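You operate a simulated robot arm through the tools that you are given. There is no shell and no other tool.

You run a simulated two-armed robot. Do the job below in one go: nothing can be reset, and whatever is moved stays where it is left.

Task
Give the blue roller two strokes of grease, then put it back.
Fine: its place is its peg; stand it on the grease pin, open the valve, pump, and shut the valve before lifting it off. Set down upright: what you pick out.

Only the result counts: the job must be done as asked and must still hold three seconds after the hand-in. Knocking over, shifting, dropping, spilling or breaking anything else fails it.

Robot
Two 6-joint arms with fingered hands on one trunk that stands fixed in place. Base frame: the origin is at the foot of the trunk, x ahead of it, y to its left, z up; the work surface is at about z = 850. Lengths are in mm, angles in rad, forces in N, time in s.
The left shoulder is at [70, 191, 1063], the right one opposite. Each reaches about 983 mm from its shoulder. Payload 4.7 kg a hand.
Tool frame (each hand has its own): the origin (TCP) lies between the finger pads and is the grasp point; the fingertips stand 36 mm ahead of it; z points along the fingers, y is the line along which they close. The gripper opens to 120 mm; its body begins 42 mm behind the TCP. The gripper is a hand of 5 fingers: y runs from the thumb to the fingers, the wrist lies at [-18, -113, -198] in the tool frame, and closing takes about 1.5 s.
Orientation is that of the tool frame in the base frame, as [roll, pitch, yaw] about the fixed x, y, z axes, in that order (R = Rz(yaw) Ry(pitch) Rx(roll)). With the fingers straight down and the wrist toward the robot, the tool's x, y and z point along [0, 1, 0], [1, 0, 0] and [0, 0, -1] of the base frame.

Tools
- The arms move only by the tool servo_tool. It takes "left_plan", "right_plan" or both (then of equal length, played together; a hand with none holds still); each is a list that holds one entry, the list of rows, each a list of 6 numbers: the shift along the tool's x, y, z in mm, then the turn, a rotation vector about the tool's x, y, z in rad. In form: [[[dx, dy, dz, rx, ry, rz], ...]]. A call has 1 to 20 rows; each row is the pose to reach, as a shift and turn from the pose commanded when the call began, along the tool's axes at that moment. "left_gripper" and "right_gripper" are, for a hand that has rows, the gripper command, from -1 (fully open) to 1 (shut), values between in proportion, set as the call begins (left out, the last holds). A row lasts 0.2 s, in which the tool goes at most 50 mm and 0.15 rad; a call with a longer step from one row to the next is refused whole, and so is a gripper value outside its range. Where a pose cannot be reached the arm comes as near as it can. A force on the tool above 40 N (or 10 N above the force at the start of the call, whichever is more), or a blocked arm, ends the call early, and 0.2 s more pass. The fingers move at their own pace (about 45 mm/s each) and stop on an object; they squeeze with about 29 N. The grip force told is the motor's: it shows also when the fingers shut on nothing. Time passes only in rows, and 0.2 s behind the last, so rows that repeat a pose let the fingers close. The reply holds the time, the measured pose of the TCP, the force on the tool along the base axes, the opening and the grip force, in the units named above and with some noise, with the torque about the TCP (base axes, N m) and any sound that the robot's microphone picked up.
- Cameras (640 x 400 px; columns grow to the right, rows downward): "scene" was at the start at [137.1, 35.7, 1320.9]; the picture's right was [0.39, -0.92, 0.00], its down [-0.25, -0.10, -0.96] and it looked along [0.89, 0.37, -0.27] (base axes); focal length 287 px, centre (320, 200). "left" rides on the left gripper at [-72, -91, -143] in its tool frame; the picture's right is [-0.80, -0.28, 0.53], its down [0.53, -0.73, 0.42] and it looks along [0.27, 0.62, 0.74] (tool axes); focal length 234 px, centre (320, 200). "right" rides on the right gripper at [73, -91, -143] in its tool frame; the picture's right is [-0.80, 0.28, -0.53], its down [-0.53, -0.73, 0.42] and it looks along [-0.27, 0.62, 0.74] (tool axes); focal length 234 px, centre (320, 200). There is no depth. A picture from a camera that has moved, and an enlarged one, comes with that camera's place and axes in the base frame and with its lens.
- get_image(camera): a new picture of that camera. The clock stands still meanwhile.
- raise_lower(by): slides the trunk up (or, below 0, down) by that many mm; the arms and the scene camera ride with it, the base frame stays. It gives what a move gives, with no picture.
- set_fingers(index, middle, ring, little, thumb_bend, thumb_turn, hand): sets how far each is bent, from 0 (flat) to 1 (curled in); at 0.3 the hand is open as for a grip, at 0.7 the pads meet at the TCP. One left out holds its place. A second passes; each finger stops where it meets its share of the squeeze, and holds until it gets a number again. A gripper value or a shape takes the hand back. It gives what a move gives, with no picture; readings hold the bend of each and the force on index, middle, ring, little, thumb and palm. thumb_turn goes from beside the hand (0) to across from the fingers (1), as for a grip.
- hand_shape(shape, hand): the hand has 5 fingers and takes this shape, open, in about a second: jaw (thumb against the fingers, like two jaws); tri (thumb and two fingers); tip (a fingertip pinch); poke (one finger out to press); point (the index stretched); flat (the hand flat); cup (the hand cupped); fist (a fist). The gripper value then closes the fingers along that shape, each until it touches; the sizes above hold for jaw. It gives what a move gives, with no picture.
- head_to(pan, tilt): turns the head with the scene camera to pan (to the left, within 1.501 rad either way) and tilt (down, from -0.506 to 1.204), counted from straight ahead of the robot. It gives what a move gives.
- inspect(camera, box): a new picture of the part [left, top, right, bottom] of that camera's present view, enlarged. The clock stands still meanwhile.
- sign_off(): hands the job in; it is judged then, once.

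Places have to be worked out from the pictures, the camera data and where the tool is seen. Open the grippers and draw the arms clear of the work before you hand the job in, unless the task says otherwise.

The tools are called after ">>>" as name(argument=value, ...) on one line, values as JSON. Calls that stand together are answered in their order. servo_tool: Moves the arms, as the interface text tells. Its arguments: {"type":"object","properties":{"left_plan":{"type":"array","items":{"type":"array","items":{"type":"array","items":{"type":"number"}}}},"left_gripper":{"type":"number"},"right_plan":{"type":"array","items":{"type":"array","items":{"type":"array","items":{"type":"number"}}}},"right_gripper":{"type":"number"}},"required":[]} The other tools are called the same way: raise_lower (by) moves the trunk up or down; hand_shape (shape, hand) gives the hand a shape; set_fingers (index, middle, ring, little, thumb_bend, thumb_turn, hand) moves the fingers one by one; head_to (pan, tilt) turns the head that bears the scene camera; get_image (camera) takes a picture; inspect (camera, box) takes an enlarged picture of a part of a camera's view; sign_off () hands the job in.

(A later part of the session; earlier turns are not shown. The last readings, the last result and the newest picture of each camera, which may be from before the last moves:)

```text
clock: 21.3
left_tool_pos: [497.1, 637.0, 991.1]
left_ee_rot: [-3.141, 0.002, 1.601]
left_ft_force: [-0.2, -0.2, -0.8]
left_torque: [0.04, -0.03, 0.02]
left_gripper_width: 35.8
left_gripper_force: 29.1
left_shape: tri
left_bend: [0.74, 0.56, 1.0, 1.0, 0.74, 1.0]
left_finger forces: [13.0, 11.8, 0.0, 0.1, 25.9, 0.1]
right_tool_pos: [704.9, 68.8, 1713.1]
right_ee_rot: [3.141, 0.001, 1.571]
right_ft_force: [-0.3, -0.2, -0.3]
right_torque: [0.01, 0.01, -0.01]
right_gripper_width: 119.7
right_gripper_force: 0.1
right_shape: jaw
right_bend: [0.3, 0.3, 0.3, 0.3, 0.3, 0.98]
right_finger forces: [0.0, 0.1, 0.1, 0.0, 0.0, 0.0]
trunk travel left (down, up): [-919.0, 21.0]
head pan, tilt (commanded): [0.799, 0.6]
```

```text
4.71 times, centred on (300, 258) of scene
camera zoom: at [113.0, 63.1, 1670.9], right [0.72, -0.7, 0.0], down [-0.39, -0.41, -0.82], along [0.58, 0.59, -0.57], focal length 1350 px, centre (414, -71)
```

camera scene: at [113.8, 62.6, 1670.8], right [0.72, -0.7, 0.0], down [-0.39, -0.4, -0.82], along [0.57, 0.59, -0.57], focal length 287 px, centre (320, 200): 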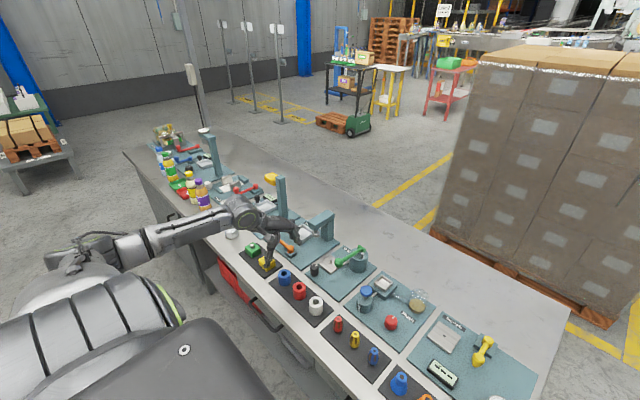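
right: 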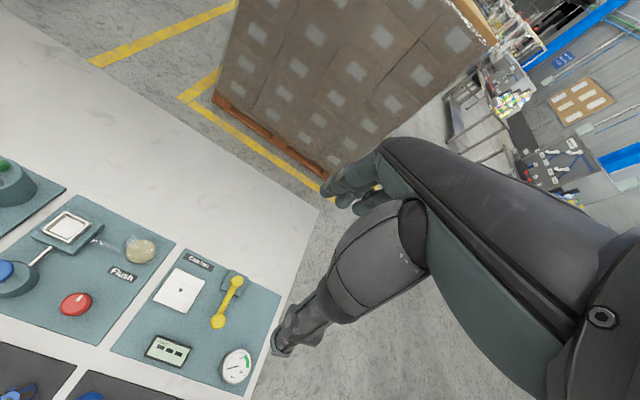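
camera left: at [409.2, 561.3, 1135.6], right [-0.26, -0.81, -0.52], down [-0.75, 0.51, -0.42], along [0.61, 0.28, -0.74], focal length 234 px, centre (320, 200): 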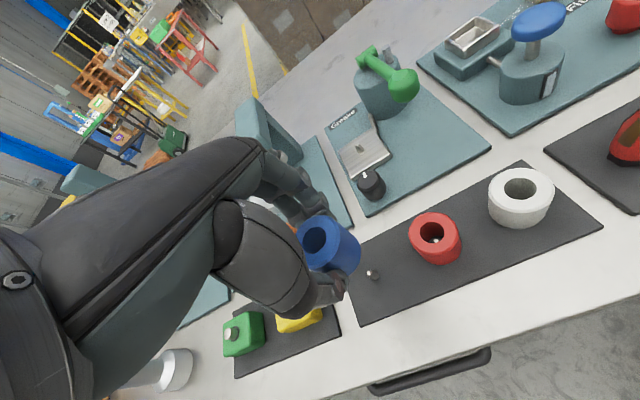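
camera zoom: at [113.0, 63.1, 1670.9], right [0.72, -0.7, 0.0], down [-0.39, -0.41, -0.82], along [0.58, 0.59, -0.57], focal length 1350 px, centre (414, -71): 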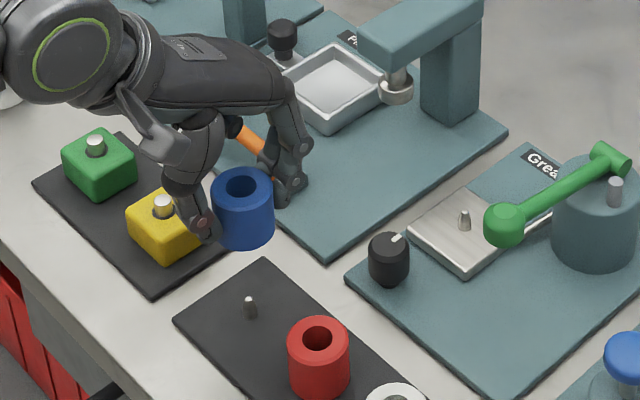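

The roller is free; its peg is a small steel pin like the grease pin. I zoom to locate the peg and how the roller sits in the hand.

>>> inspect(camera="left", box=[270, 190, 420, 310])

>>> inspect(camera="left", box=[320, 90, 440, 210])

>>> inspect(camera="scene", box=[255, 235, 315, 290])

```text
3.33 times, centred on (345, 250) of left
camera zoom: at [409.2, 561.3, 1135.6], right [-0.26, -0.81, -0.52], down [-0.75, 0.51, -0.42], along [0.61, 0.28, -0.74], focal length 781 px, centre (237, 33)
```

zoom: 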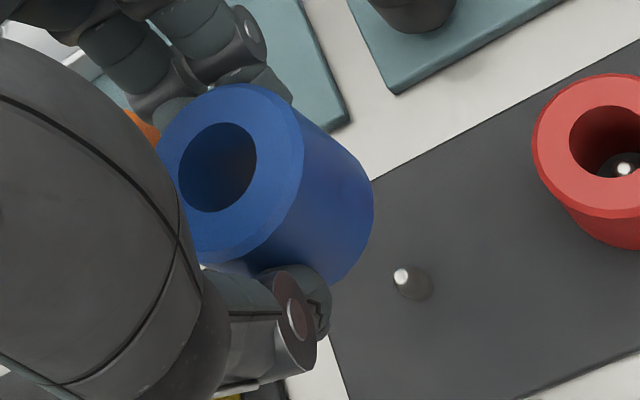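

```text
3.33 times, centred on (380, 150) of left
camera zoom: at [409.2, 561.3, 1135.6], right [-0.26, -0.81, -0.52], down [-0.75, 0.51, -0.42], along [0.61, 0.28, -0.74], focal length 781 px, centre (120, 367)
```

zoom: 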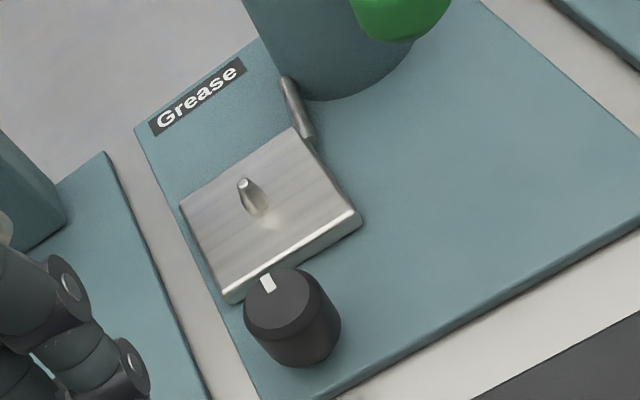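

```text
7.27 times, centred on (285, 262) of scene
camera zoom: at [113.0, 63.1, 1670.9], right [0.72, -0.7, 0.0], down [-0.39, -0.41, -0.82], along [0.58, 0.59, -0.57], focal length 2086 px, centre (574, -254)
```

zoom: 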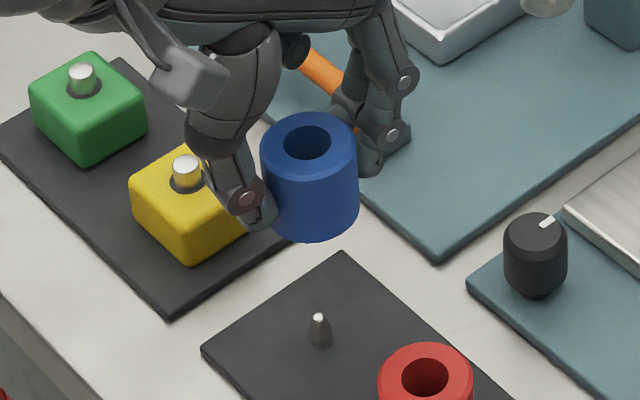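

Grease pin at about (670, 577), tray top ~862, pin tip ~880; the roller axis sits about (+5, +1) mm from the TCP. I carry the roller at z≈991 to above the pin (TCP target about (664.6, 575.5)).

>>> servo_tool(left_plan=[[[-11, 28, 0, 0, 0, 0], [-25, 62, 0, 0, 0, 0], [-39, 97, 0, 0, 0, 0], [-53, 131, 0, 0, 0, 0], [-62, 154, 0, 0, 0, 0], [-67, 165, 0, 0, 0, 0], [-67, 165, 0, 0, 0, 0]]])

>>> get_image(camera="left")

>>> inspect(camera="scene", box=[280, 200, 400, 300])

```text
clock: 22.9
left_tool_pos: [664.5, 575.6, 992.1]
left_ee_rot: [-3.141, -0.001, 1.6]
left_ft_force: [0.5, 0.9, 0.0]
left_torque: [0.01, -0.02, -0.02]
left_gripper_width: 35.9
left_gripper_force: 29.4
left_shape: tri
left_bend: [0.74, 0.56, 1.0, 1.0, 0.74, 1.0]
left_finger forces: [12.9, 11.9, 0.0, 0.0, 26.0, 0.0]
right_tool_pos: [705.0, 68.3, 1713.2]
right_ee_rot: [-3.139, 0.001, 1.57]
right_ft_force: [0.5, 0.3, 0.0]
right_torque: [-0.02, -0.01, 0.0]
right_gripper_width: 119.8
right_gripper_force: 0.0
right_shape: jaw
right_bend: [0.3, 0.3, 0.3, 0.3, 0.3, 0.98]
right_finger forces: [0.0, 0.0, 0.0, 0.0, 0.0, 0.1]
trunk travel left (down, up): [-919.0, 21.0]
head pan, tilt (commanded): [0.799, 0.6]
```

```text
taken
camera left: at [576.5, 499.7, 1135.8], right [-0.26, -0.81, -0.53], down [-0.75, 0.51, -0.42], along [0.61, 0.28, -0.74], focal length 234 px, centre (320, 200)
```

left: 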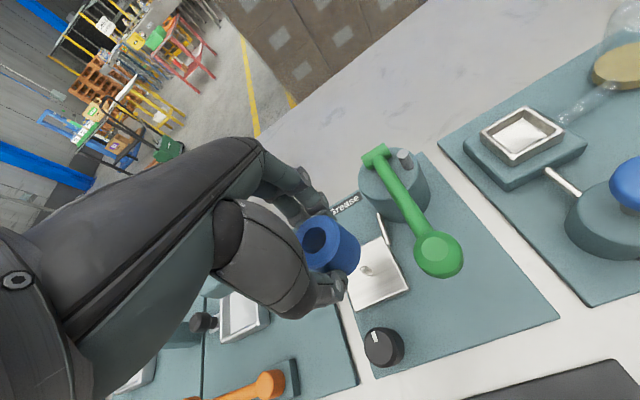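

```text
4.00 times, centred on (340, 250) of scene
camera zoom: at [112.5, 63.0, 1670.9], right [0.72, -0.7, 0.0], down [-0.39, -0.41, -0.82], along [0.58, 0.59, -0.57], focal length 1148 px, centre (240, 0)
```

zoom: 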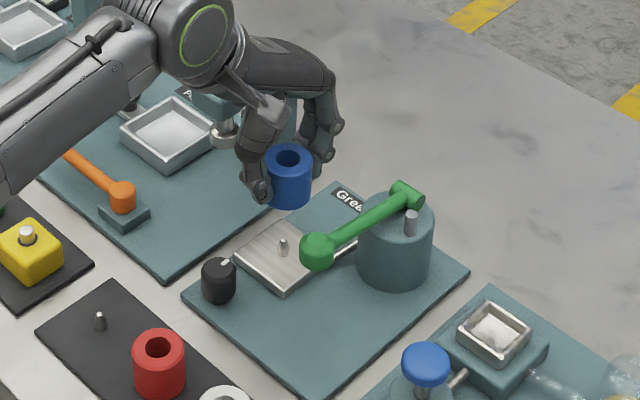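

The roller hovers near the pin; I zoom in both cameras to refine the alignment.

>>> inspect(camera="left", box=[270, 190, 420, 310])

>>> inspect(camera="scene", box=[325, 225, 385, 275])

```text
3.33 times, centred on (345, 250) of left
camera zoom: at [576.5, 499.7, 1135.8], right [-0.26, -0.81, -0.53], down [-0.75, 0.51, -0.42], along [0.61, 0.28, -0.74], focal length 781 px, centre (237, 33)
```

zoom: 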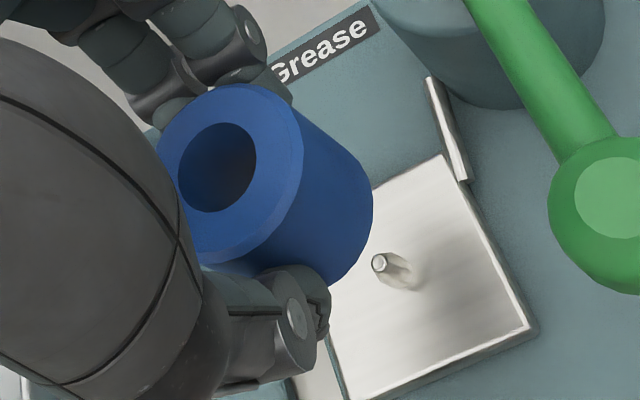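

```text
8.00 times, centred on (355, 250) of scene
camera zoom: at [112.5, 63.0, 1670.9], right [0.72, -0.7, 0.0], down [-0.39, -0.41, -0.82], along [0.58, 0.59, -0.57], focal length 2295 px, centre (40, -200)
```

zoom: 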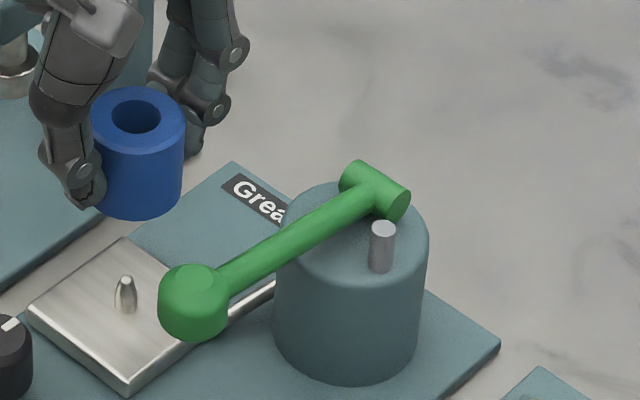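

Roller sits about (+2, −1.4) mm off the pin; I correct that while lowering to z≈940 (roller bottom ~13 mm above the pin tip).

>>> servo_tool(left_plan=[[[1.4, -2.0, 10, 0, 0, 0], [1.4, -2.0, 25, 0, 0, 0], [1.4, -2.0, 40, 0, 0, 0], [1.4, -2.0, 52, 0, 0, 0], [1.4, -2.0, 52, 0, 0, 0]]])

>>> inspect(camera="left", box=[270, 190, 420, 310])

>>> inspect(camera="scene", box=[315, 225, 375, 275])

```text
clock: 24.1
left_tool_pos: [664.0, 577.8, 939.4]
left_ee_rot: [-3.141, 0.0, 1.6]
left_ft_force: [0.4, -0.5, -0.6]
left_torque: [0.02, 0.02, -0.01]
left_gripper_width: 35.6
left_gripper_force: 28.7
left_shape: tri
left_bend: [0.74, 0.56, 1.0, 1.0, 0.74, 1.0]
left_finger forces: [13.2, 11.8, 0.1, 0.0, 25.9, 0.0]
right_tool_pos: [706.1, 69.3, 1712.6]
right_ee_rot: [3.141, 0.001, 1.57]
right_ft_force: [-0.1, -0.5, 1.3]
right_torque: [0.03, 0.0, 0.0]
right_gripper_width: 120.0
right_gripper_force: 0.1
right_shape: jaw
right_bend: [0.3, 0.3, 0.3, 0.3, 0.3, 0.98]
right_finger forces: [0.0, 0.0, 0.0, 0.0, 0.0, 0.1]
trunk travel left (down, up): [-919.0, 21.0]
head pan, tilt (commanded): [0.799, 0.6]
```

```text
3.33 times, centred on (345, 250) of left
camera zoom: at [574.6, 501.8, 1084.1], right [-0.26, -0.81, -0.53], down [-0.75, 0.51, -0.42], along [0.61, 0.28, -0.74], focal length 781 px, centre (237, 33)
```

zoom: 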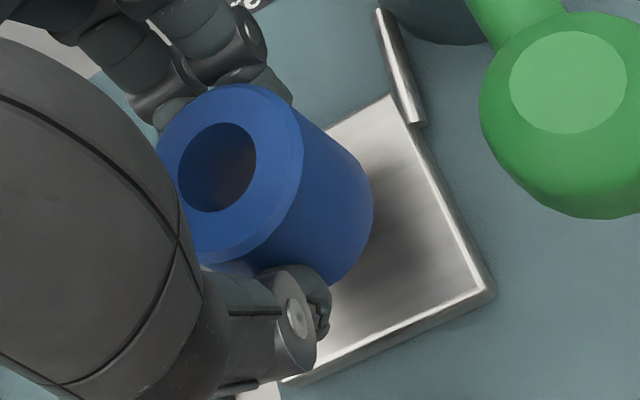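

```text
8.00 times, centred on (345, 250) of scene
camera zoom: at [112.9, 62.9, 1670.9], right [0.72, -0.7, 0.0], down [-0.39, -0.41, -0.82], along [0.58, 0.59, -0.57], focal length 2295 px, centre (120, -200)
```

zoom: 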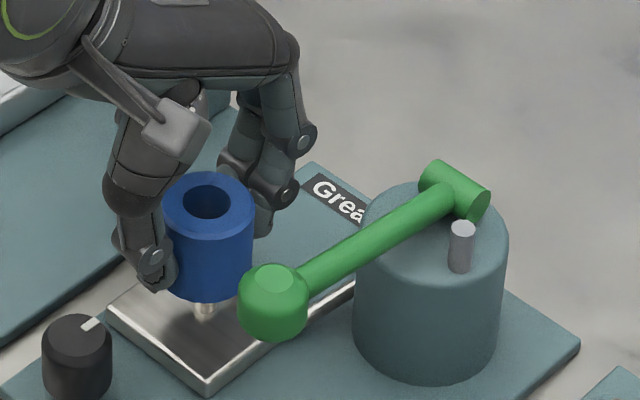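

The pin lies right beneath the roller (columns 206 vs 207 in the scene view). I lower on slowly to z≈914 while watching the force.

>>> servo_tool(left_plan=[[[0, 0, 5, 0, 0, 0], [0, 0, 10, 0, 0, 0], [0, 0, 15, 0, 0, 0], [0, 0, 20, 0, 0, 0], [0, 0, 25, 0, 0, 0], [0, 0, 25, 0, 0, 0]]])

>>> inspect(camera="scene", box=[315, 225, 375, 275])

>>> inspect(camera="left", box=[270, 190, 420, 310])

```text
clock: 25.5
left_tool_pos: [661.3, 577.7, 915.4]
left_ee_rot: [3.141, 0.0, 1.6]
left_ft_force: [-0.9, -0.4, 3.4]
left_torque: [0.01, -0.03, 0.03]
left_gripper_width: 35.6
left_gripper_force: 29.2
left_shape: tri
left_bend: [0.74, 0.56, 1.0, 1.0, 0.74, 1.0]
left_finger forces: [13.5, 12.3, 0.2, 0.1, 26.7, 0.0]
right_tool_pos: [704.9, 69.5, 1713.8]
right_ee_rot: [3.141, -0.001, 1.571]
right_ft_force: [0.1, -0.4, 0.5]
right_torque: [0.02, 0.02, -0.04]
right_gripper_width: 120.0
right_gripper_force: 0.1
right_shape: jaw
right_bend: [0.3, 0.3, 0.3, 0.3, 0.3, 0.98]
right_finger forces: [0.0, 0.0, 0.0, 0.0, 0.2, 0.0]
trunk travel left (down, up): [-919.0, 21.0]
head pan, tilt (commanded): [0.799, 0.6]
```

```text
8.00 times, centred on (345, 250) of scene
camera zoom: at [112.5, 62.6, 1671.0], right [0.72, -0.7, 0.0], down [-0.39, -0.41, -0.83], along [0.58, 0.59, -0.56], focal length 2295 px, centre (120, -200)
```

zoom: 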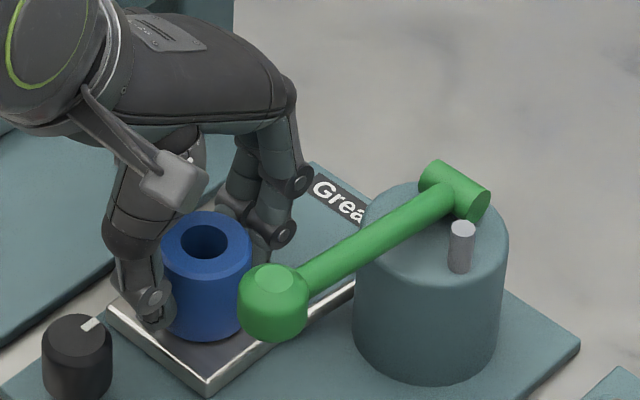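

```text
3.33 times, centred on (345, 250) of left
camera zoom: at [573.4, 501.2, 1059.7], right [-0.25, -0.81, -0.53], down [-0.75, 0.51, -0.43], along [0.61, 0.28, -0.74], focal length 781 px, centre (237, 33)
```

zoom: 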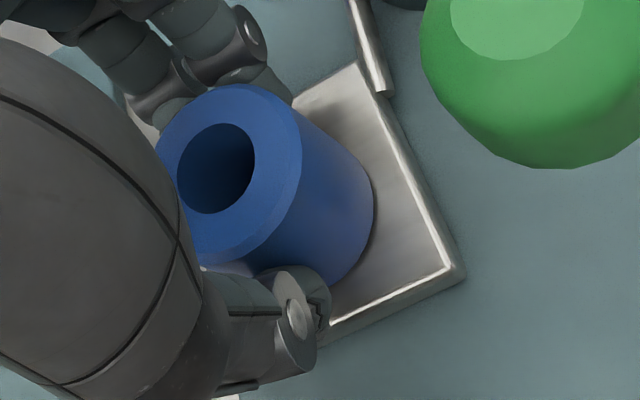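

Contact felt (+3.4 N) and the roller's bottom is at tray level with its centre over the pin, so it is seated. I open the fingers just slightly (about 7 mm a side) since the thumb has limited room before the knob.

>>> servo_tool(left_plan=[[[0, 0, 0, 0, 0, 0], [0, 0, 0, 0, 0, 0], [0, 0, 0, 0, 0, 0]]], left_gripper=0.18)

>>> inspect(camera="scene", box=[315, 225, 375, 275])

>>> inspect(camera="left", box=[270, 190, 420, 310])

```text
clock: 26.3
left_tool_pos: [661.4, 576.7, 915.2]
left_ee_rot: [3.141, 0.001, 1.599]
left_ft_force: [0.0, -0.8, 0.3]
left_torque: [0.01, 0.01, -0.03]
left_gripper_width: 48.9
left_gripper_force: 0.1
left_shape: tri
left_bend: [0.74, 0.49, 0.99, 0.99, 0.73, 1.0]
left_finger forces: [0.0, 0.0, 0.1, 0.0, 0.0, 0.0]
right_tool_pos: [705.0, 69.1, 1712.6]
right_ee_rot: [3.141, 0.001, 1.571]
right_ft_force: [0.1, 0.4, -0.1]
right_torque: [-0.02, -0.02, -0.01]
right_gripper_width: 119.8
right_gripper_force: 0.0
right_shape: jaw
right_bend: [0.3, 0.3, 0.3, 0.3, 0.3, 0.98]
right_finger forces: [0.1, 0.1, 0.0, 0.0, 0.1, 0.1]
trunk travel left (down, up): [-919.0, 21.0]
head pan, tilt (commanded): [0.799, 0.6]
```

```text
8.00 times, centred on (345, 250) of scene
camera zoom: at [112.8, 62.8, 1670.9], right [0.72, -0.7, 0.0], down [-0.39, -0.41, -0.82], along [0.58, 0.59, -0.57], focal length 2295 px, centre (120, -200)
```

zoom: 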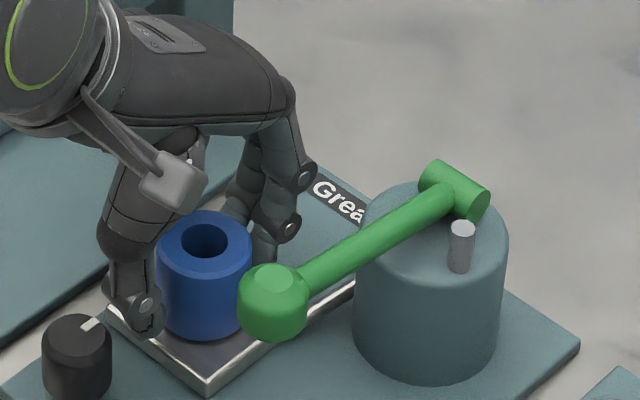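

```text
3.33 times, centred on (345, 250) of left
camera zoom: at [573.3, 501.4, 1059.0], right [-0.26, -0.81, -0.52], down [-0.75, 0.51, -0.42], along [0.61, 0.28, -0.74], focal length 781 px, centre (237, 33)
```

zoom: 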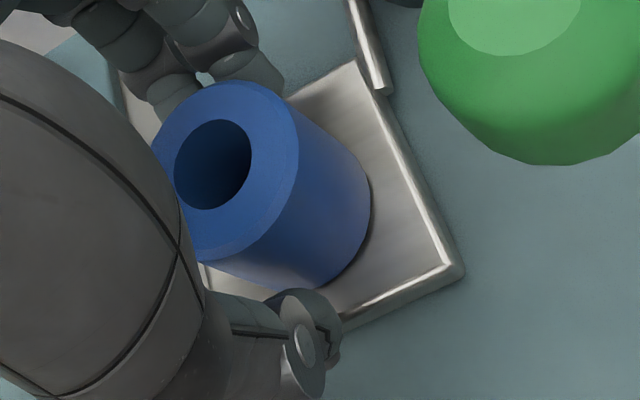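

Released with the roller standing on the pin, no forces. I rise straight up to about z=1035.

>>> servo_tool(left_plan=[[[0, 0, -8, 0, 0, 0], [0, 0, -20, 0, 0, 0], [0, 0, -40, 0, 0, 0], [0, 0, -65, 0, 0, 0], [0, 0, -95, 0, 0, 0], [0, 0, -120, 0, 0, 0], [0, 0, -120, 0, 0, 0]]])

>>> get_image(camera="left")

>>> inspect(camera="scene", box=[300, 215, 390, 285])

```text
clock: 27.9
left_tool_pos: [663.2, 577.9, 1034.7]
left_ee_rot: [3.141, 0.0, 1.601]
left_ft_force: [-0.1, 0.7, 0.2]
left_torque: [0.03, 0.0, 0.0]
left_gripper_width: 48.8
left_gripper_force: 0.0
left_shape: tri
left_bend: [0.74, 0.49, 0.99, 0.99, 0.73, 1.0]
left_finger forces: [0.0, 0.1, 0.0, 0.0, 0.0, 0.1]
right_tool_pos: [705.8, 68.8, 1712.4]
right_ee_rot: [3.141, -0.001, 1.572]
right_ft_force: [0.6, -0.8, -0.2]
right_torque: [0.02, 0.01, -0.01]
right_gripper_width: 119.9
right_gripper_force: 0.0
right_shape: jaw
right_bend: [0.3, 0.3, 0.3, 0.3, 0.3, 0.98]
right_finger forces: [0.0, 0.0, 0.0, 0.1, 0.1, 0.0]
trunk travel left (down, up): [-919.0, 21.0]
head pan, tilt (commanded): [0.799, 0.6]
```

```text
taken
camera left: at [574.9, 500.3, 1179.6], right [-0.26, -0.81, -0.53], down [-0.75, 0.51, -0.42], along [0.61, 0.28, -0.74], focal length 234 px, centre (320, 200)
```

left: 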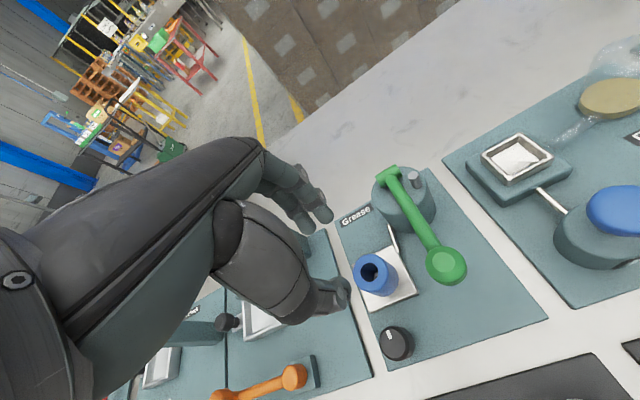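

```text
5.71 times, centred on (345, 250) of scene
camera zoom: at [113.0, 63.0, 1670.9], right [0.72, -0.7, 0.0], down [-0.39, -0.41, -0.82], along [0.58, 0.59, -0.57], focal length 1639 px, centre (177, -86)
```

zoom: 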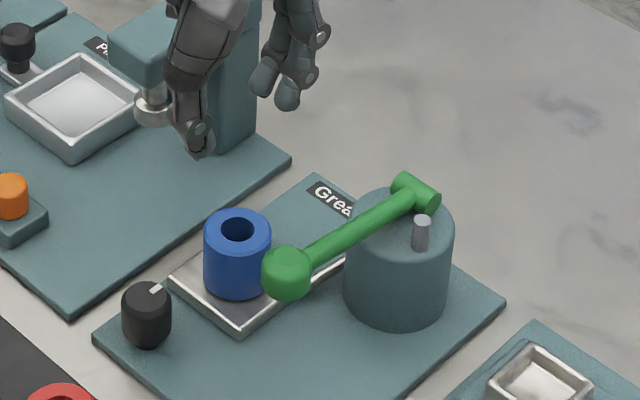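

The roller stands upright on the tray. I zoom in to verify the pin is inside its hole, and to study the knob.

>>> inspect(camera="left", box=[330, 230, 430, 310])

>>> inspect(camera="left", box=[360, 300, 440, 380])

```text
5.00 times, centred on (380, 270) of left
camera zoom: at [574.9, 500.3, 1179.6], right [-0.26, -0.81, -0.53], down [-0.75, 0.51, -0.42], along [0.61, 0.28, -0.74], focal length 1171 px, centre (20, -150)
```

zoom: 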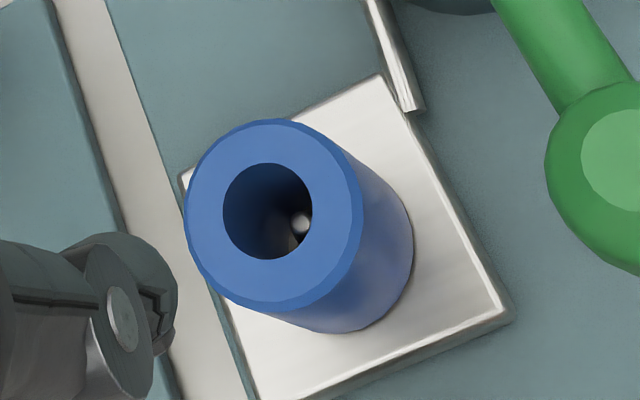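

```text
5.00 times, centred on (400, 340) of left
camera zoom: at [574.9, 500.3, 1179.6], right [-0.26, -0.81, -0.53], down [-0.75, 0.51, -0.42], along [0.61, 0.28, -0.74], focal length 1171 px, centre (-80, -500)
```

zoom: 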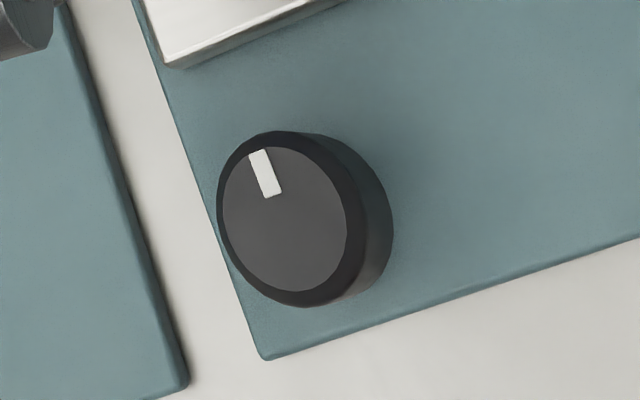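

The pin shows inside the hole, so the roller stands correctly. The knob axis is about (594.7, 586.4), top 889, ~31 mm wide, mark pointing +x. I go above the knob with yaw 2.0 and a narrow opening.

>>> servo_tool(left_plan=[[[2, -18, 0, 0, 0, -0.1], [5, -36, 0, 0, 0, -0.2], [7.5, -54, 0, 0, 0, -0.3], [9.8, -70.3, 0, 0, 0, -0.4], [9.8, -70.3, 0, 0, 0, -0.4], [9.8, -70.3, 40, 0, 0, -0.4], [9.8, -70.3, 75, 0, 0, -0.4], [9.8, -70.3, 75, 0, 0, -0.4]]], left_gripper=0.36)

>>> get_image(camera="left")

>>> inspect(camera="scene", box=[300, 215, 390, 285])

```text
clock: 29.7
left_tool_pos: [591.6, 582.5, 959.1]
left_ee_rot: [-3.14, -0.001, 2.001]
left_ft_force: [0.5, 0.1, 0.3]
left_torque: [0.02, 0.01, 0.02]
left_gripper_width: 38.8
left_gripper_force: 0.2
left_shape: tri
left_bend: [0.74, 0.53, 0.99, 0.99, 0.74, 1.0]
left_finger forces: [0.0, 0.2, 0.0, 0.0, 0.0, 0.1]
right_tool_pos: [704.6, 67.6, 1712.3]
right_ee_rot: [3.141, 0.001, 1.572]
right_ft_force: [-0.5, 0.1, 0.0]
right_torque: [0.03, -0.02, 0.01]
right_gripper_width: 119.8
right_gripper_force: 0.1
right_shape: jaw
right_bend: [0.3, 0.3, 0.3, 0.3, 0.3, 0.98]
right_finger forces: [0.0, 0.1, 0.0, 0.1, 0.0, 0.0]
trunk travel left (down, up): [-919.0, 21.0]
head pan, tilt (commanded): [0.799, 0.6]
```

```text
taken
camera left: at [540.2, 477.9, 1103.1], right [0.08, -0.85, -0.53], down [-0.89, 0.18, -0.43], along [0.45, 0.5, -0.74], focal length 234 px, centre (320, 200)
```

left: 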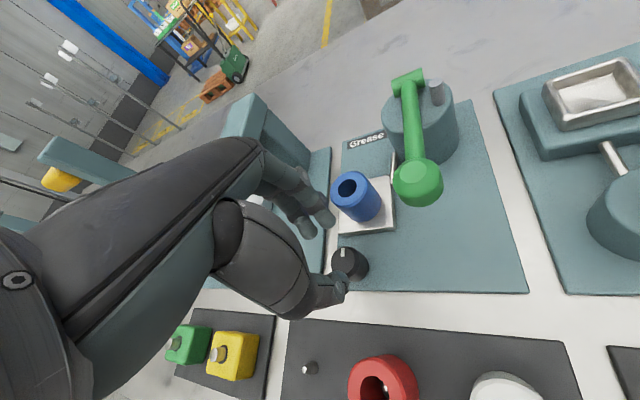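

```text
5.71 times, centred on (345, 250) of scene
camera zoom: at [112.4, 62.6, 1670.9], right [0.72, -0.7, 0.0], down [-0.39, -0.41, -0.83], along [0.58, 0.59, -0.56], focal length 1639 px, centre (177, -86)
```

zoom: 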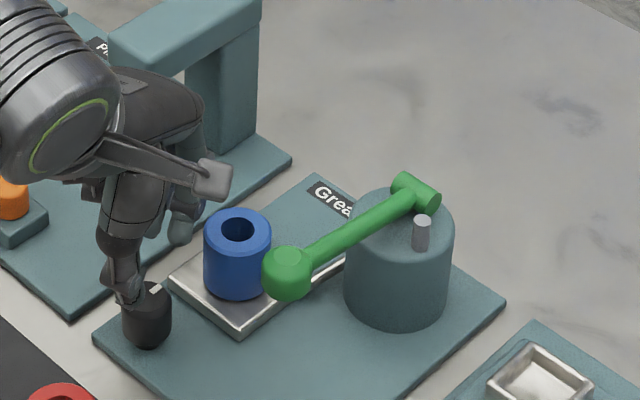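

I zoom in to check the knob's place between thumb and fingers.

>>> inspect(camera="left", box=[270, 170, 420, 310])

>>> inspect(camera="scene", box=[310, 235, 350, 280])

```text
2.86 times, centred on (345, 240) of left
camera zoom: at [540.2, 477.9, 1103.1], right [0.08, -0.85, -0.53], down [-0.89, 0.18, -0.43], along [0.45, 0.5, -0.74], focal length 669 px, centre (249, 86)
```

zoom: 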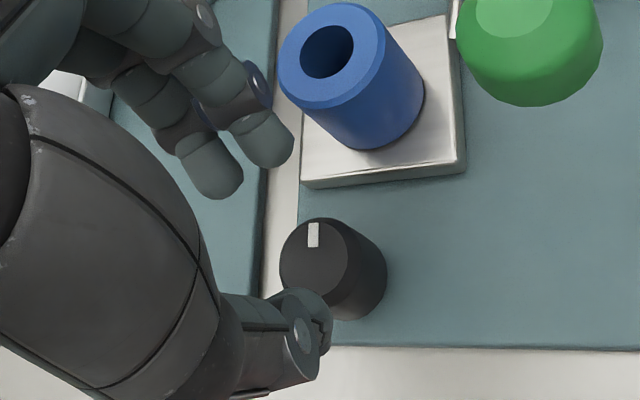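

```text
8.89 times, centred on (330, 258) of scene
camera zoom: at [112.4, 62.6, 1670.9], right [0.72, -0.7, 0.0], down [-0.39, -0.41, -0.83], along [0.58, 0.59, -0.56], focal length 2550 px, centre (231, -311)
```

zoom: 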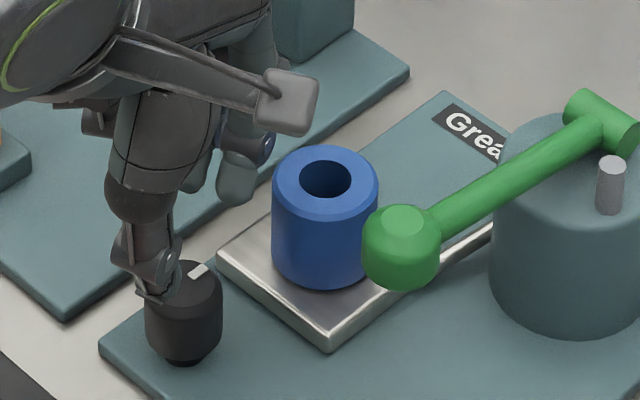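

The knob is at about (6.6, 2.8) in the tool frame; I shift to centre it, turn to yaw 2.15 for more room from the roller, and lower to z≈903 around it.

>>> servo_tool(left_plan=[[[2, 0, 0, 0, 0, -0.07], [4.2, 0.1, 0, 0, 0, -0.15], [4.2, 0.1, 12, 0, 0, -0.15], [4.2, 0.1, 24, 0, 0, -0.15], [4.2, 0.1, 36, 0, 0, -0.15], [4.2, 0.1, 36, 0, 0, -0.15]]])

>>> inspect(camera="left", box=[270, 170, 420, 310])

>>> inspect(camera="scene", box=[310, 235, 350, 280])

```text
clock: 31.1
left_tool_pos: [589.8, 589.3, 924.5]
left_ee_rot: [-3.141, 0.0, 2.151]
left_ft_force: [0.0, 1.0, -0.9]
left_torque: [-0.06, 0.01, -0.02]
left_gripper_width: 38.4
left_gripper_force: 0.1
left_shape: tri
left_bend: [0.74, 0.53, 0.99, 0.99, 0.74, 1.0]
left_finger forces: [0.1, 0.1, 0.0, 0.0, 0.0, 0.0]
right_tool_pos: [704.4, 69.0, 1713.1]
right_ee_rot: [-3.142, 0.0, 1.571]
right_ft_force: [-0.5, 0.3, -0.4]
right_torque: [0.04, -0.04, -0.04]
right_gripper_width: 119.8
right_gripper_force: 0.0
right_shape: jaw
right_bend: [0.3, 0.3, 0.3, 0.3, 0.3, 0.98]
right_finger forces: [0.0, 0.0, 0.1, 0.0, 0.0, 0.0]
trunk travel left (down, up): [-919.0, 21.0]
head pan, tilt (commanded): [0.799, 0.6]
```

```text
2.86 times, centred on (345, 240) of left
camera zoom: at [554.3, 477.4, 1068.1], right [0.21, -0.83, -0.53], down [-0.9, 0.04, -0.42], along [0.37, 0.56, -0.74], focal length 669 px, centre (249, 86)
```

zoom: 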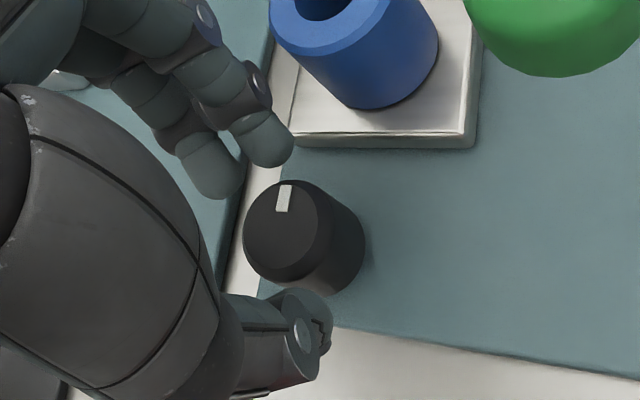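

```text
8.89 times, centred on (330, 258) of scene
camera zoom: at [112.7, 62.8, 1670.9], right [0.72, -0.7, 0.0], down [-0.39, -0.41, -0.82], along [0.58, 0.59, -0.57], focal length 2550 px, centre (231, -311)
```

zoom: 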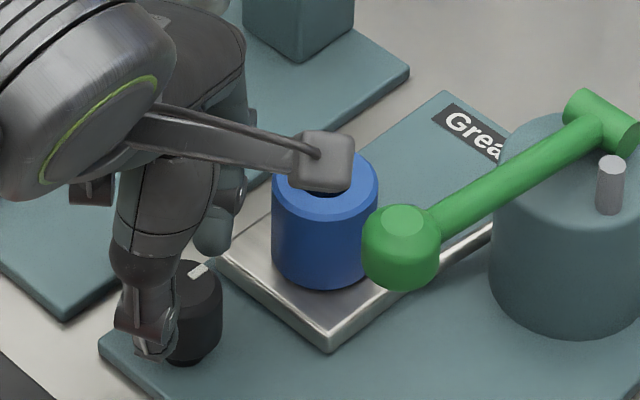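

The knob is centred within ~2 mm. I shift a hair and lower to z≈903, then close on it.

>>> servo_tool(left_plan=[[[-1.5, -1, 7, 0, 0, 0], [-1.5, -1, 14, 0, 0, 0], [-1.5, -1, 21, 0, 0, 0], [-1.5, -1, 21, 0, 0, 0]]])

>>> inspect(camera="left", box=[270, 170, 420, 310])

```text
clock: 32.1
left_tool_pos: [591.0, 588.0, 903.6]
left_ee_rot: [-3.141, 0.0, 2.152]
left_ft_force: [0.0, 0.3, -0.9]
left_torque: [0.02, 0.02, -0.01]
left_gripper_width: 38.4
left_gripper_force: 0.1
left_shape: tri
left_bend: [0.74, 0.53, 0.99, 0.99, 0.74, 1.0]
left_finger forces: [0.0, 0.0, 0.0, 0.0, 0.1, 0.0]
right_tool_pos: [705.6, 68.3, 1712.4]
right_ee_rot: [-3.141, 0.001, 1.57]
right_ft_force: [-0.2, -0.5, -0.4]
right_torque: [-0.04, 0.01, 0.03]
right_gripper_width: 119.5
right_gripper_force: 0.0
right_shape: jaw
right_bend: [0.3, 0.3, 0.3, 0.3, 0.3, 0.98]
right_finger forces: [0.1, 0.0, 0.0, 0.0, 0.0, 0.1]
trunk travel left (down, up): [-919.0, 21.0]
head pan, tilt (commanded): [0.799, 0.6]
```

```text
2.86 times, centred on (345, 240) of left
camera zoom: at [555.1, 475.6, 1047.1], right [0.21, -0.83, -0.53], down [-0.9, 0.04, -0.42], along [0.37, 0.56, -0.74], focal length 669 px, centre (249, 86)
```

zoom: 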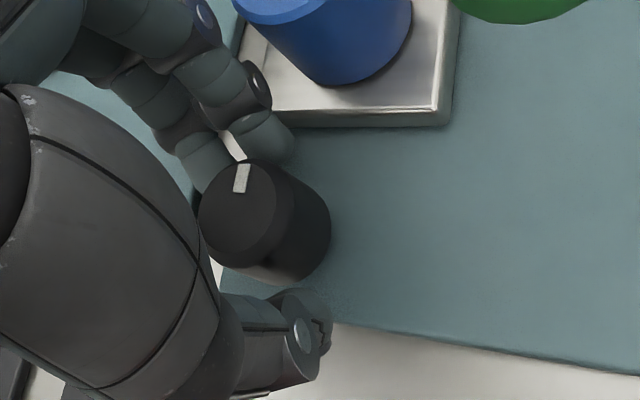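

The knob lies between the pads. I close the hand on it.

>>> servo_tool(left_plan=[[[0, 0, 0, 0, 0, 0], [0, 0, 0, 0, 0, 0], [0, 0, 0, 0, 0, 0], [0, 0, 0, 0, 0, 0]]], left_gripper=1)

>>> inspect(camera="left", box=[270, 170, 420, 310])

```text
clock: 33.1
left_tool_pos: [589.8, 587.2, 901.6]
left_ee_rot: [-3.141, 0.001, 2.151]
left_ft_force: [-1.3, -0.2, -1.4]
left_torque: [0.01, 0.0, 0.0]
left_gripper_width: 23.2
left_gripper_force: 28.6
left_shape: tri
left_bend: [0.73, 0.62, 1.0, 1.0, 0.74, 1.0]
left_finger forces: [12.9, 11.1, 0.1, 0.1, 26.0, 0.0]
right_tool_pos: [705.1, 69.0, 1712.9]
right_ee_rot: [3.141, 0.001, 1.571]
right_ft_force: [-0.8, -0.9, 0.3]
right_torque: [-0.01, 0.0, -0.03]
right_gripper_width: 119.7
right_gripper_force: 0.1
right_shape: jaw
right_bend: [0.3, 0.3, 0.3, 0.3, 0.3, 0.98]
right_finger forces: [0.0, 0.0, 0.1, 0.0, 0.0, 0.1]
trunk travel left (down, up): [-919.0, 21.0]
head pan, tilt (commanded): [0.799, 0.6]
```

```text
2.86 times, centred on (345, 240) of left
camera zoom: at [554.9, 475.6, 1047.0], right [0.21, -0.83, -0.53], down [-0.9, 0.04, -0.42], along [0.37, 0.56, -0.74], focal length 669 px, centre (249, 86)
```

zoom: 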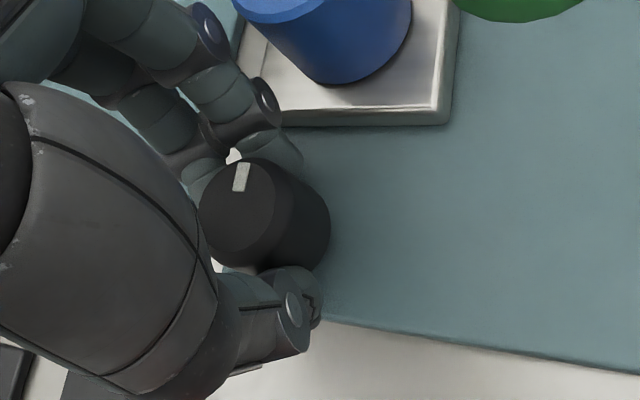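

Firm balanced grip on the knob (force 13+11 vs 26 N). I try a small counter-clockwise turn (0.3 rad) and watch torque, sound and the mark.

>>> servo_tool(left_plan=[[[-0.2, 0.1, 0, 0, 0, -0.1], [-0.42, 0.23, 0, 0, 0, -0.2], [-0.61, 0.36, 0, 0, 0, -0.3], [-0.61, 0.36, 0, 0, 0, -0.3]]])

>>> inspect(camera="left", box=[270, 170, 420, 310])

```text
clock: 34.1
left_tool_pos: [592.0, 585.5, 902.5]
left_ee_rot: [-3.141, 0.0, 2.45]
left_ft_force: [1.0, -6.1, -5.6]
left_torque: [-0.14, -0.11, -0.18]
left_gripper_width: 21.7
left_gripper_force: 28.6
left_shape: tri
left_bend: [0.73, 0.62, 1.0, 1.0, 0.74, 1.0]
left_finger forces: [13.0, 11.6, 0.0, 0.0, 28.3, 0.0]
right_tool_pos: [706.4, 68.6, 1712.0]
right_ee_rot: [-3.139, 0.0, 1.57]
right_ft_force: [0.0, -0.2, 0.1]
right_torque: [-0.03, 0.02, 0.0]
right_gripper_width: 119.9
right_gripper_force: 0.2
right_shape: jaw
right_bend: [0.3, 0.3, 0.3, 0.3, 0.3, 0.98]
right_finger forces: [0.1, 0.1, 0.0, 0.0, 0.0, 0.0]
trunk travel left (down, up): [-919.0, 21.0]
head pan, tilt (commanded): [0.799, 0.6]
```

```text
2.86 times, centred on (345, 240) of left
camera zoom: at [591.0, 468.5, 1047.1], right [0.44, -0.73, -0.52], down [-0.88, -0.23, -0.42], along [0.19, 0.65, -0.74], focal length 669 px, centre (249, 86)
```

zoom: 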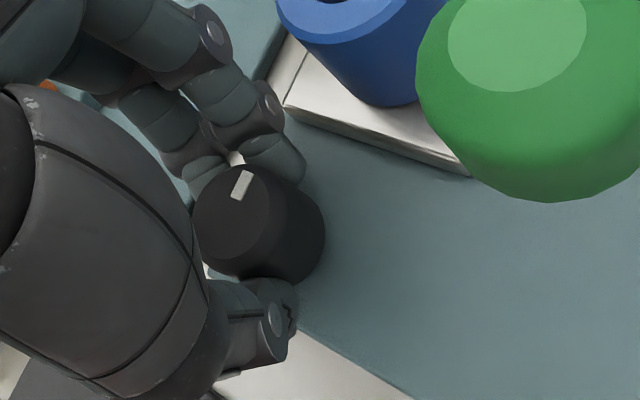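

There is a resisting torque of −0.18 N·m; I need a closer look at whether the mark turned.

>>> inspect(camera="left", box=[325, 215, 395, 275])

>>> inspect(camera="scene", box=[310, 235, 350, 280])

```text
6.67 times, centred on (360, 245) of left
camera zoom: at [591.0, 468.5, 1047.1], right [0.44, -0.73, -0.52], down [-0.88, -0.23, -0.42], along [0.19, 0.65, -0.74], focal length 1561 px, centre (53, -100)
```

zoom: 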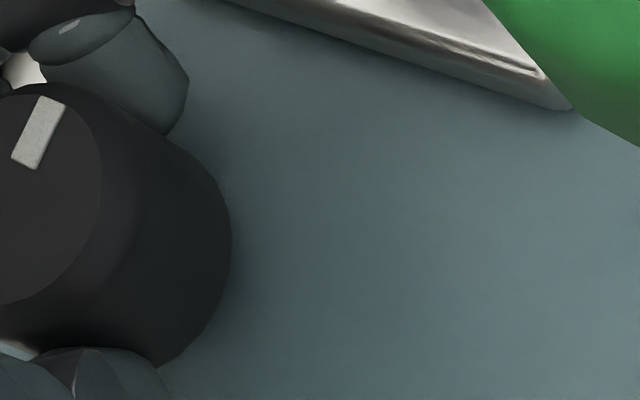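

```text
8.89 times, centred on (330, 258) of scene
camera zoom: at [113.9, 62.4, 1670.8], right [0.72, -0.7, 0.0], down [-0.39, -0.4, -0.82], along [0.58, 0.59, -0.57], focal length 2550 px, centre (231, -311)
```

zoom: 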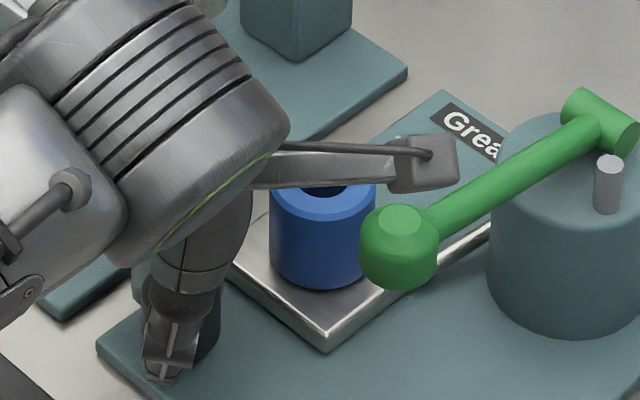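

The mark still points +x (about 3°), so the knob did not follow counter-clockwise: that is its stop. I turn back and go clockwise instead.

>>> servo_tool(left_plan=[[[0.2, -0.1, 0, 0, 0, 0.1], [0.42, -0.22, 0, 0, 0, 0.2], [0.63, -0.3, 0, 0, 0, 0.3], [0.85, -0.3, 0, 0, 0, 0.4], [1.1, -0.25, 0, 0, 0, 0.5], [1.3, -0.2, 0, 0, 0, 0.6], [1.3, -0.2, 0, 0, 0, 0.6]]])

>>> inspect(camera="left", box=[270, 170, 420, 310])

```text
clock: 35.7
left_tool_pos: [589.6, 588.3, 902.5]
left_ee_rot: [-3.141, -0.001, 1.85]
left_ft_force: [3.6, 0.1, -2.0]
left_torque: [-0.02, -0.11, 0.07]
left_gripper_width: 21.9
left_gripper_force: 28.6
left_shape: tri
left_bend: [0.73, 0.62, 1.0, 1.0, 0.74, 1.0]
left_finger forces: [16.6, 12.7, 0.1, 0.1, 24.8, 0.1]
right_tool_pos: [706.0, 68.8, 1711.3]
right_ee_rot: [-3.139, 0.001, 1.569]
right_ft_force: [-0.8, 0.3, 1.0]
right_torque: [-0.02, -0.02, 0.01]
right_gripper_width: 120.0
right_gripper_force: 0.0
right_shape: jaw
right_bend: [0.3, 0.3, 0.3, 0.3, 0.3, 0.98]
right_finger forces: [0.1, 0.0, 0.0, 0.1, 0.0, 0.0]
trunk travel left (down, up): [-919.0, 21.0]
head pan, tilt (commanded): [0.799, 0.6]
```

```text
2.86 times, centred on (345, 240) of left
camera zoom: at [523.4, 492.5, 1047.2], right [-0.05, -0.85, -0.53], down [-0.85, 0.31, -0.42], along [0.52, 0.43, -0.74], focal length 669 px, centre (249, 86)
```

zoom: 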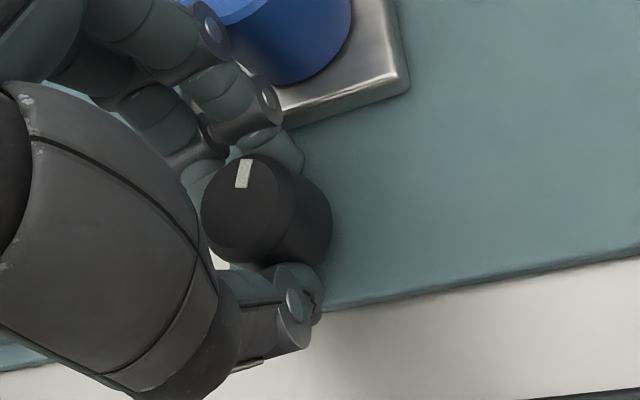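

The mark seems to follow the hand now (torque only +0.07 N·m). I zoom to measure the mark's direction.

>>> inspect(camera="left", box=[305, 205, 375, 265])

```text
6.67 times, centred on (340, 235) of left
camera zoom: at [523.4, 492.5, 1047.2], right [-0.05, -0.85, -0.53], down [-0.85, 0.31, -0.42], along [0.52, 0.43, -0.74], focal length 1561 px, centre (187, -33)
```

zoom: 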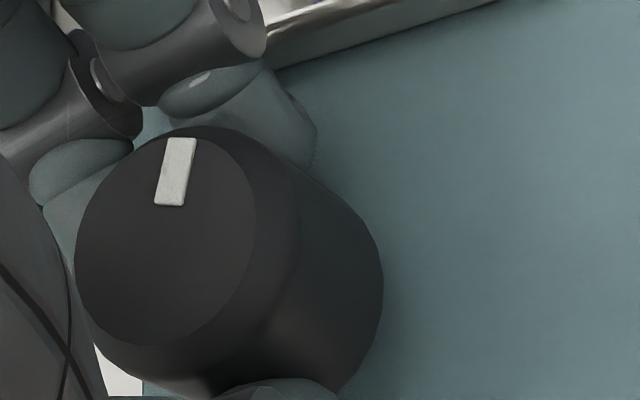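

The knob has turned about 17–19° clockwise with the hand. I continue clockwise to yaw ≈1.25.

>>> servo_tool(left_plan=[[[0.22, -0.08, 0, 0, 0, 0.1], [0.45, -0.13, 0, 0, 0, 0.2], [0.69, -0.17, 0, 0, 0, 0.3], [0.93, -0.18, 0, 0, 0, 0.4], [1.16, -0.16, 0, 0, 0, 0.5], [1.4, -0.12, 0, 0, 0, 0.6], [1.4, -0.12, 0, 0, 0, 0.6]]])

>>> get_image(camera="left")

>>> inspect(camera="left", box=[305, 205, 375, 265])

>>> inspect(camera="scene", box=[300, 215, 390, 285])

```text
clock: 37.3
left_tool_pos: [591.9, 588.1, 902.9]
left_ee_rot: [3.141, 0.0, 1.248]
left_ft_force: [10.7, 1.9, 3.3]
left_torque: [0.01, -0.47, 0.08]
left_gripper_width: 22.5
left_gripper_force: 29.4
left_shape: tri
left_bend: [0.73, 0.62, 1.0, 1.0, 0.75, 1.0]
left_finger forces: [17.8, 19.3, 0.1, 0.0, 23.4, 0.0]
right_tool_pos: [705.3, 68.1, 1711.7]
right_ee_rot: [3.142, 0.002, 1.57]
right_ft_force: [0.7, 0.4, 0.1]
right_torque: [0.03, 0.01, 0.0]
right_gripper_width: 119.9
right_gripper_force: 0.1
right_shape: jaw
right_bend: [0.3, 0.3, 0.3, 0.3, 0.3, 0.98]
right_finger forces: [0.1, 0.0, 0.1, 0.1, 0.0, 0.1]
trunk travel left (down, up): [-919.0, 21.0]
head pan, tilt (commanded): [0.799, 0.6]
```

```text
taken
camera left: at [482.3, 547.6, 1046.9], right [-0.52, -0.67, -0.53], down [-0.53, 0.74, -0.42], along [0.67, 0.06, -0.74], focal length 234 px, centre (320, 200)
```

left: 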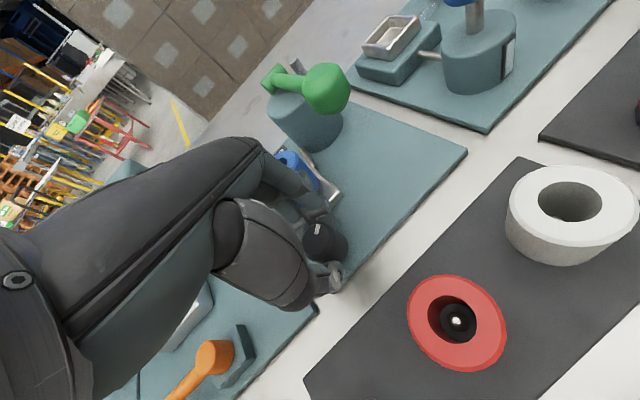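

```text
6.67 times, centred on (340, 235) of left
camera zoom: at [482.3, 547.6, 1046.9], right [-0.52, -0.67, -0.53], down [-0.53, 0.74, -0.42], along [0.67, 0.06, -0.74], focal length 1561 px, centre (187, -33)
```

zoom: 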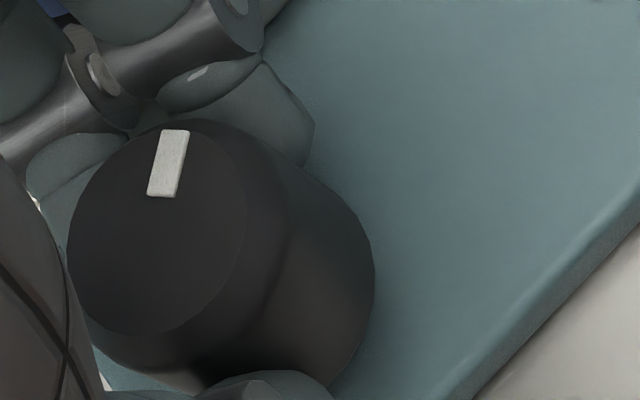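

```text
5.71 times, centred on (345, 250) of scene
camera zoom: at [114.5, 62.8, 1670.8], right [0.72, -0.7, 0.0], down [-0.4, -0.41, -0.82], along [0.57, 0.59, -0.57], focal length 1639 px, centre (177, -86)
```

zoom: 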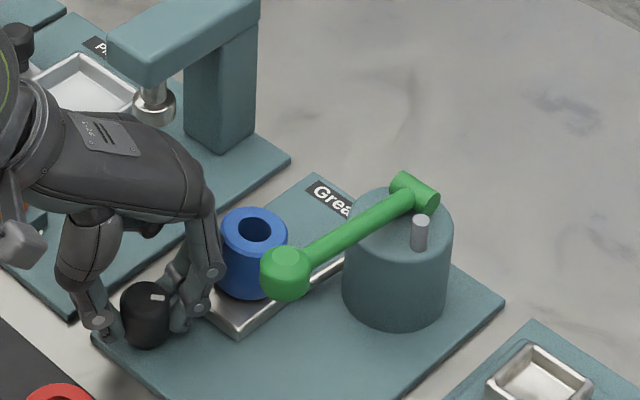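

Careful: the roller in the scene view has shifted/leaned slightly — the finger knuckles are pressing on it (tool force +10.7 N in x). I look closer before moving.

>>> inspect(camera="scene", box=[312, 240, 352, 275])

>>> inspect(camera="left", box=[250, 130, 360, 220])

```text
11.43 times, centred on (332, 258) of scene
camera zoom: at [114.5, 62.8, 1670.8], right [0.72, -0.7, 0.0], down [-0.4, -0.41, -0.82], along [0.57, 0.59, -0.57], focal length 3278 px, centre (183, -457)
```

zoom: 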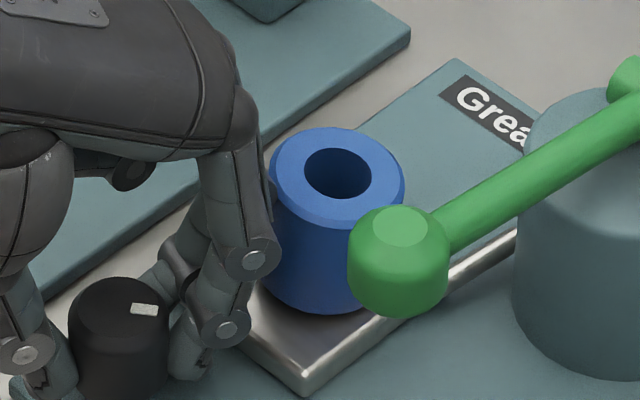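

```text
4.44 times, centred on (305, 175) of left
camera zoom: at [482.3, 547.6, 1046.9], right [-0.52, -0.67, -0.53], down [-0.53, 0.74, -0.42], along [0.67, 0.06, -0.74], focal length 1041 px, centre (387, 311)
```

zoom: 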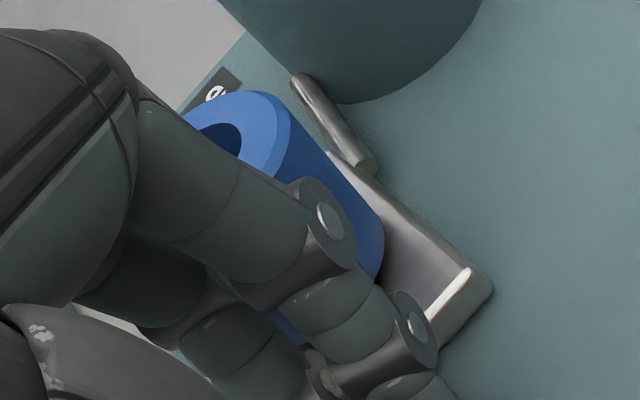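

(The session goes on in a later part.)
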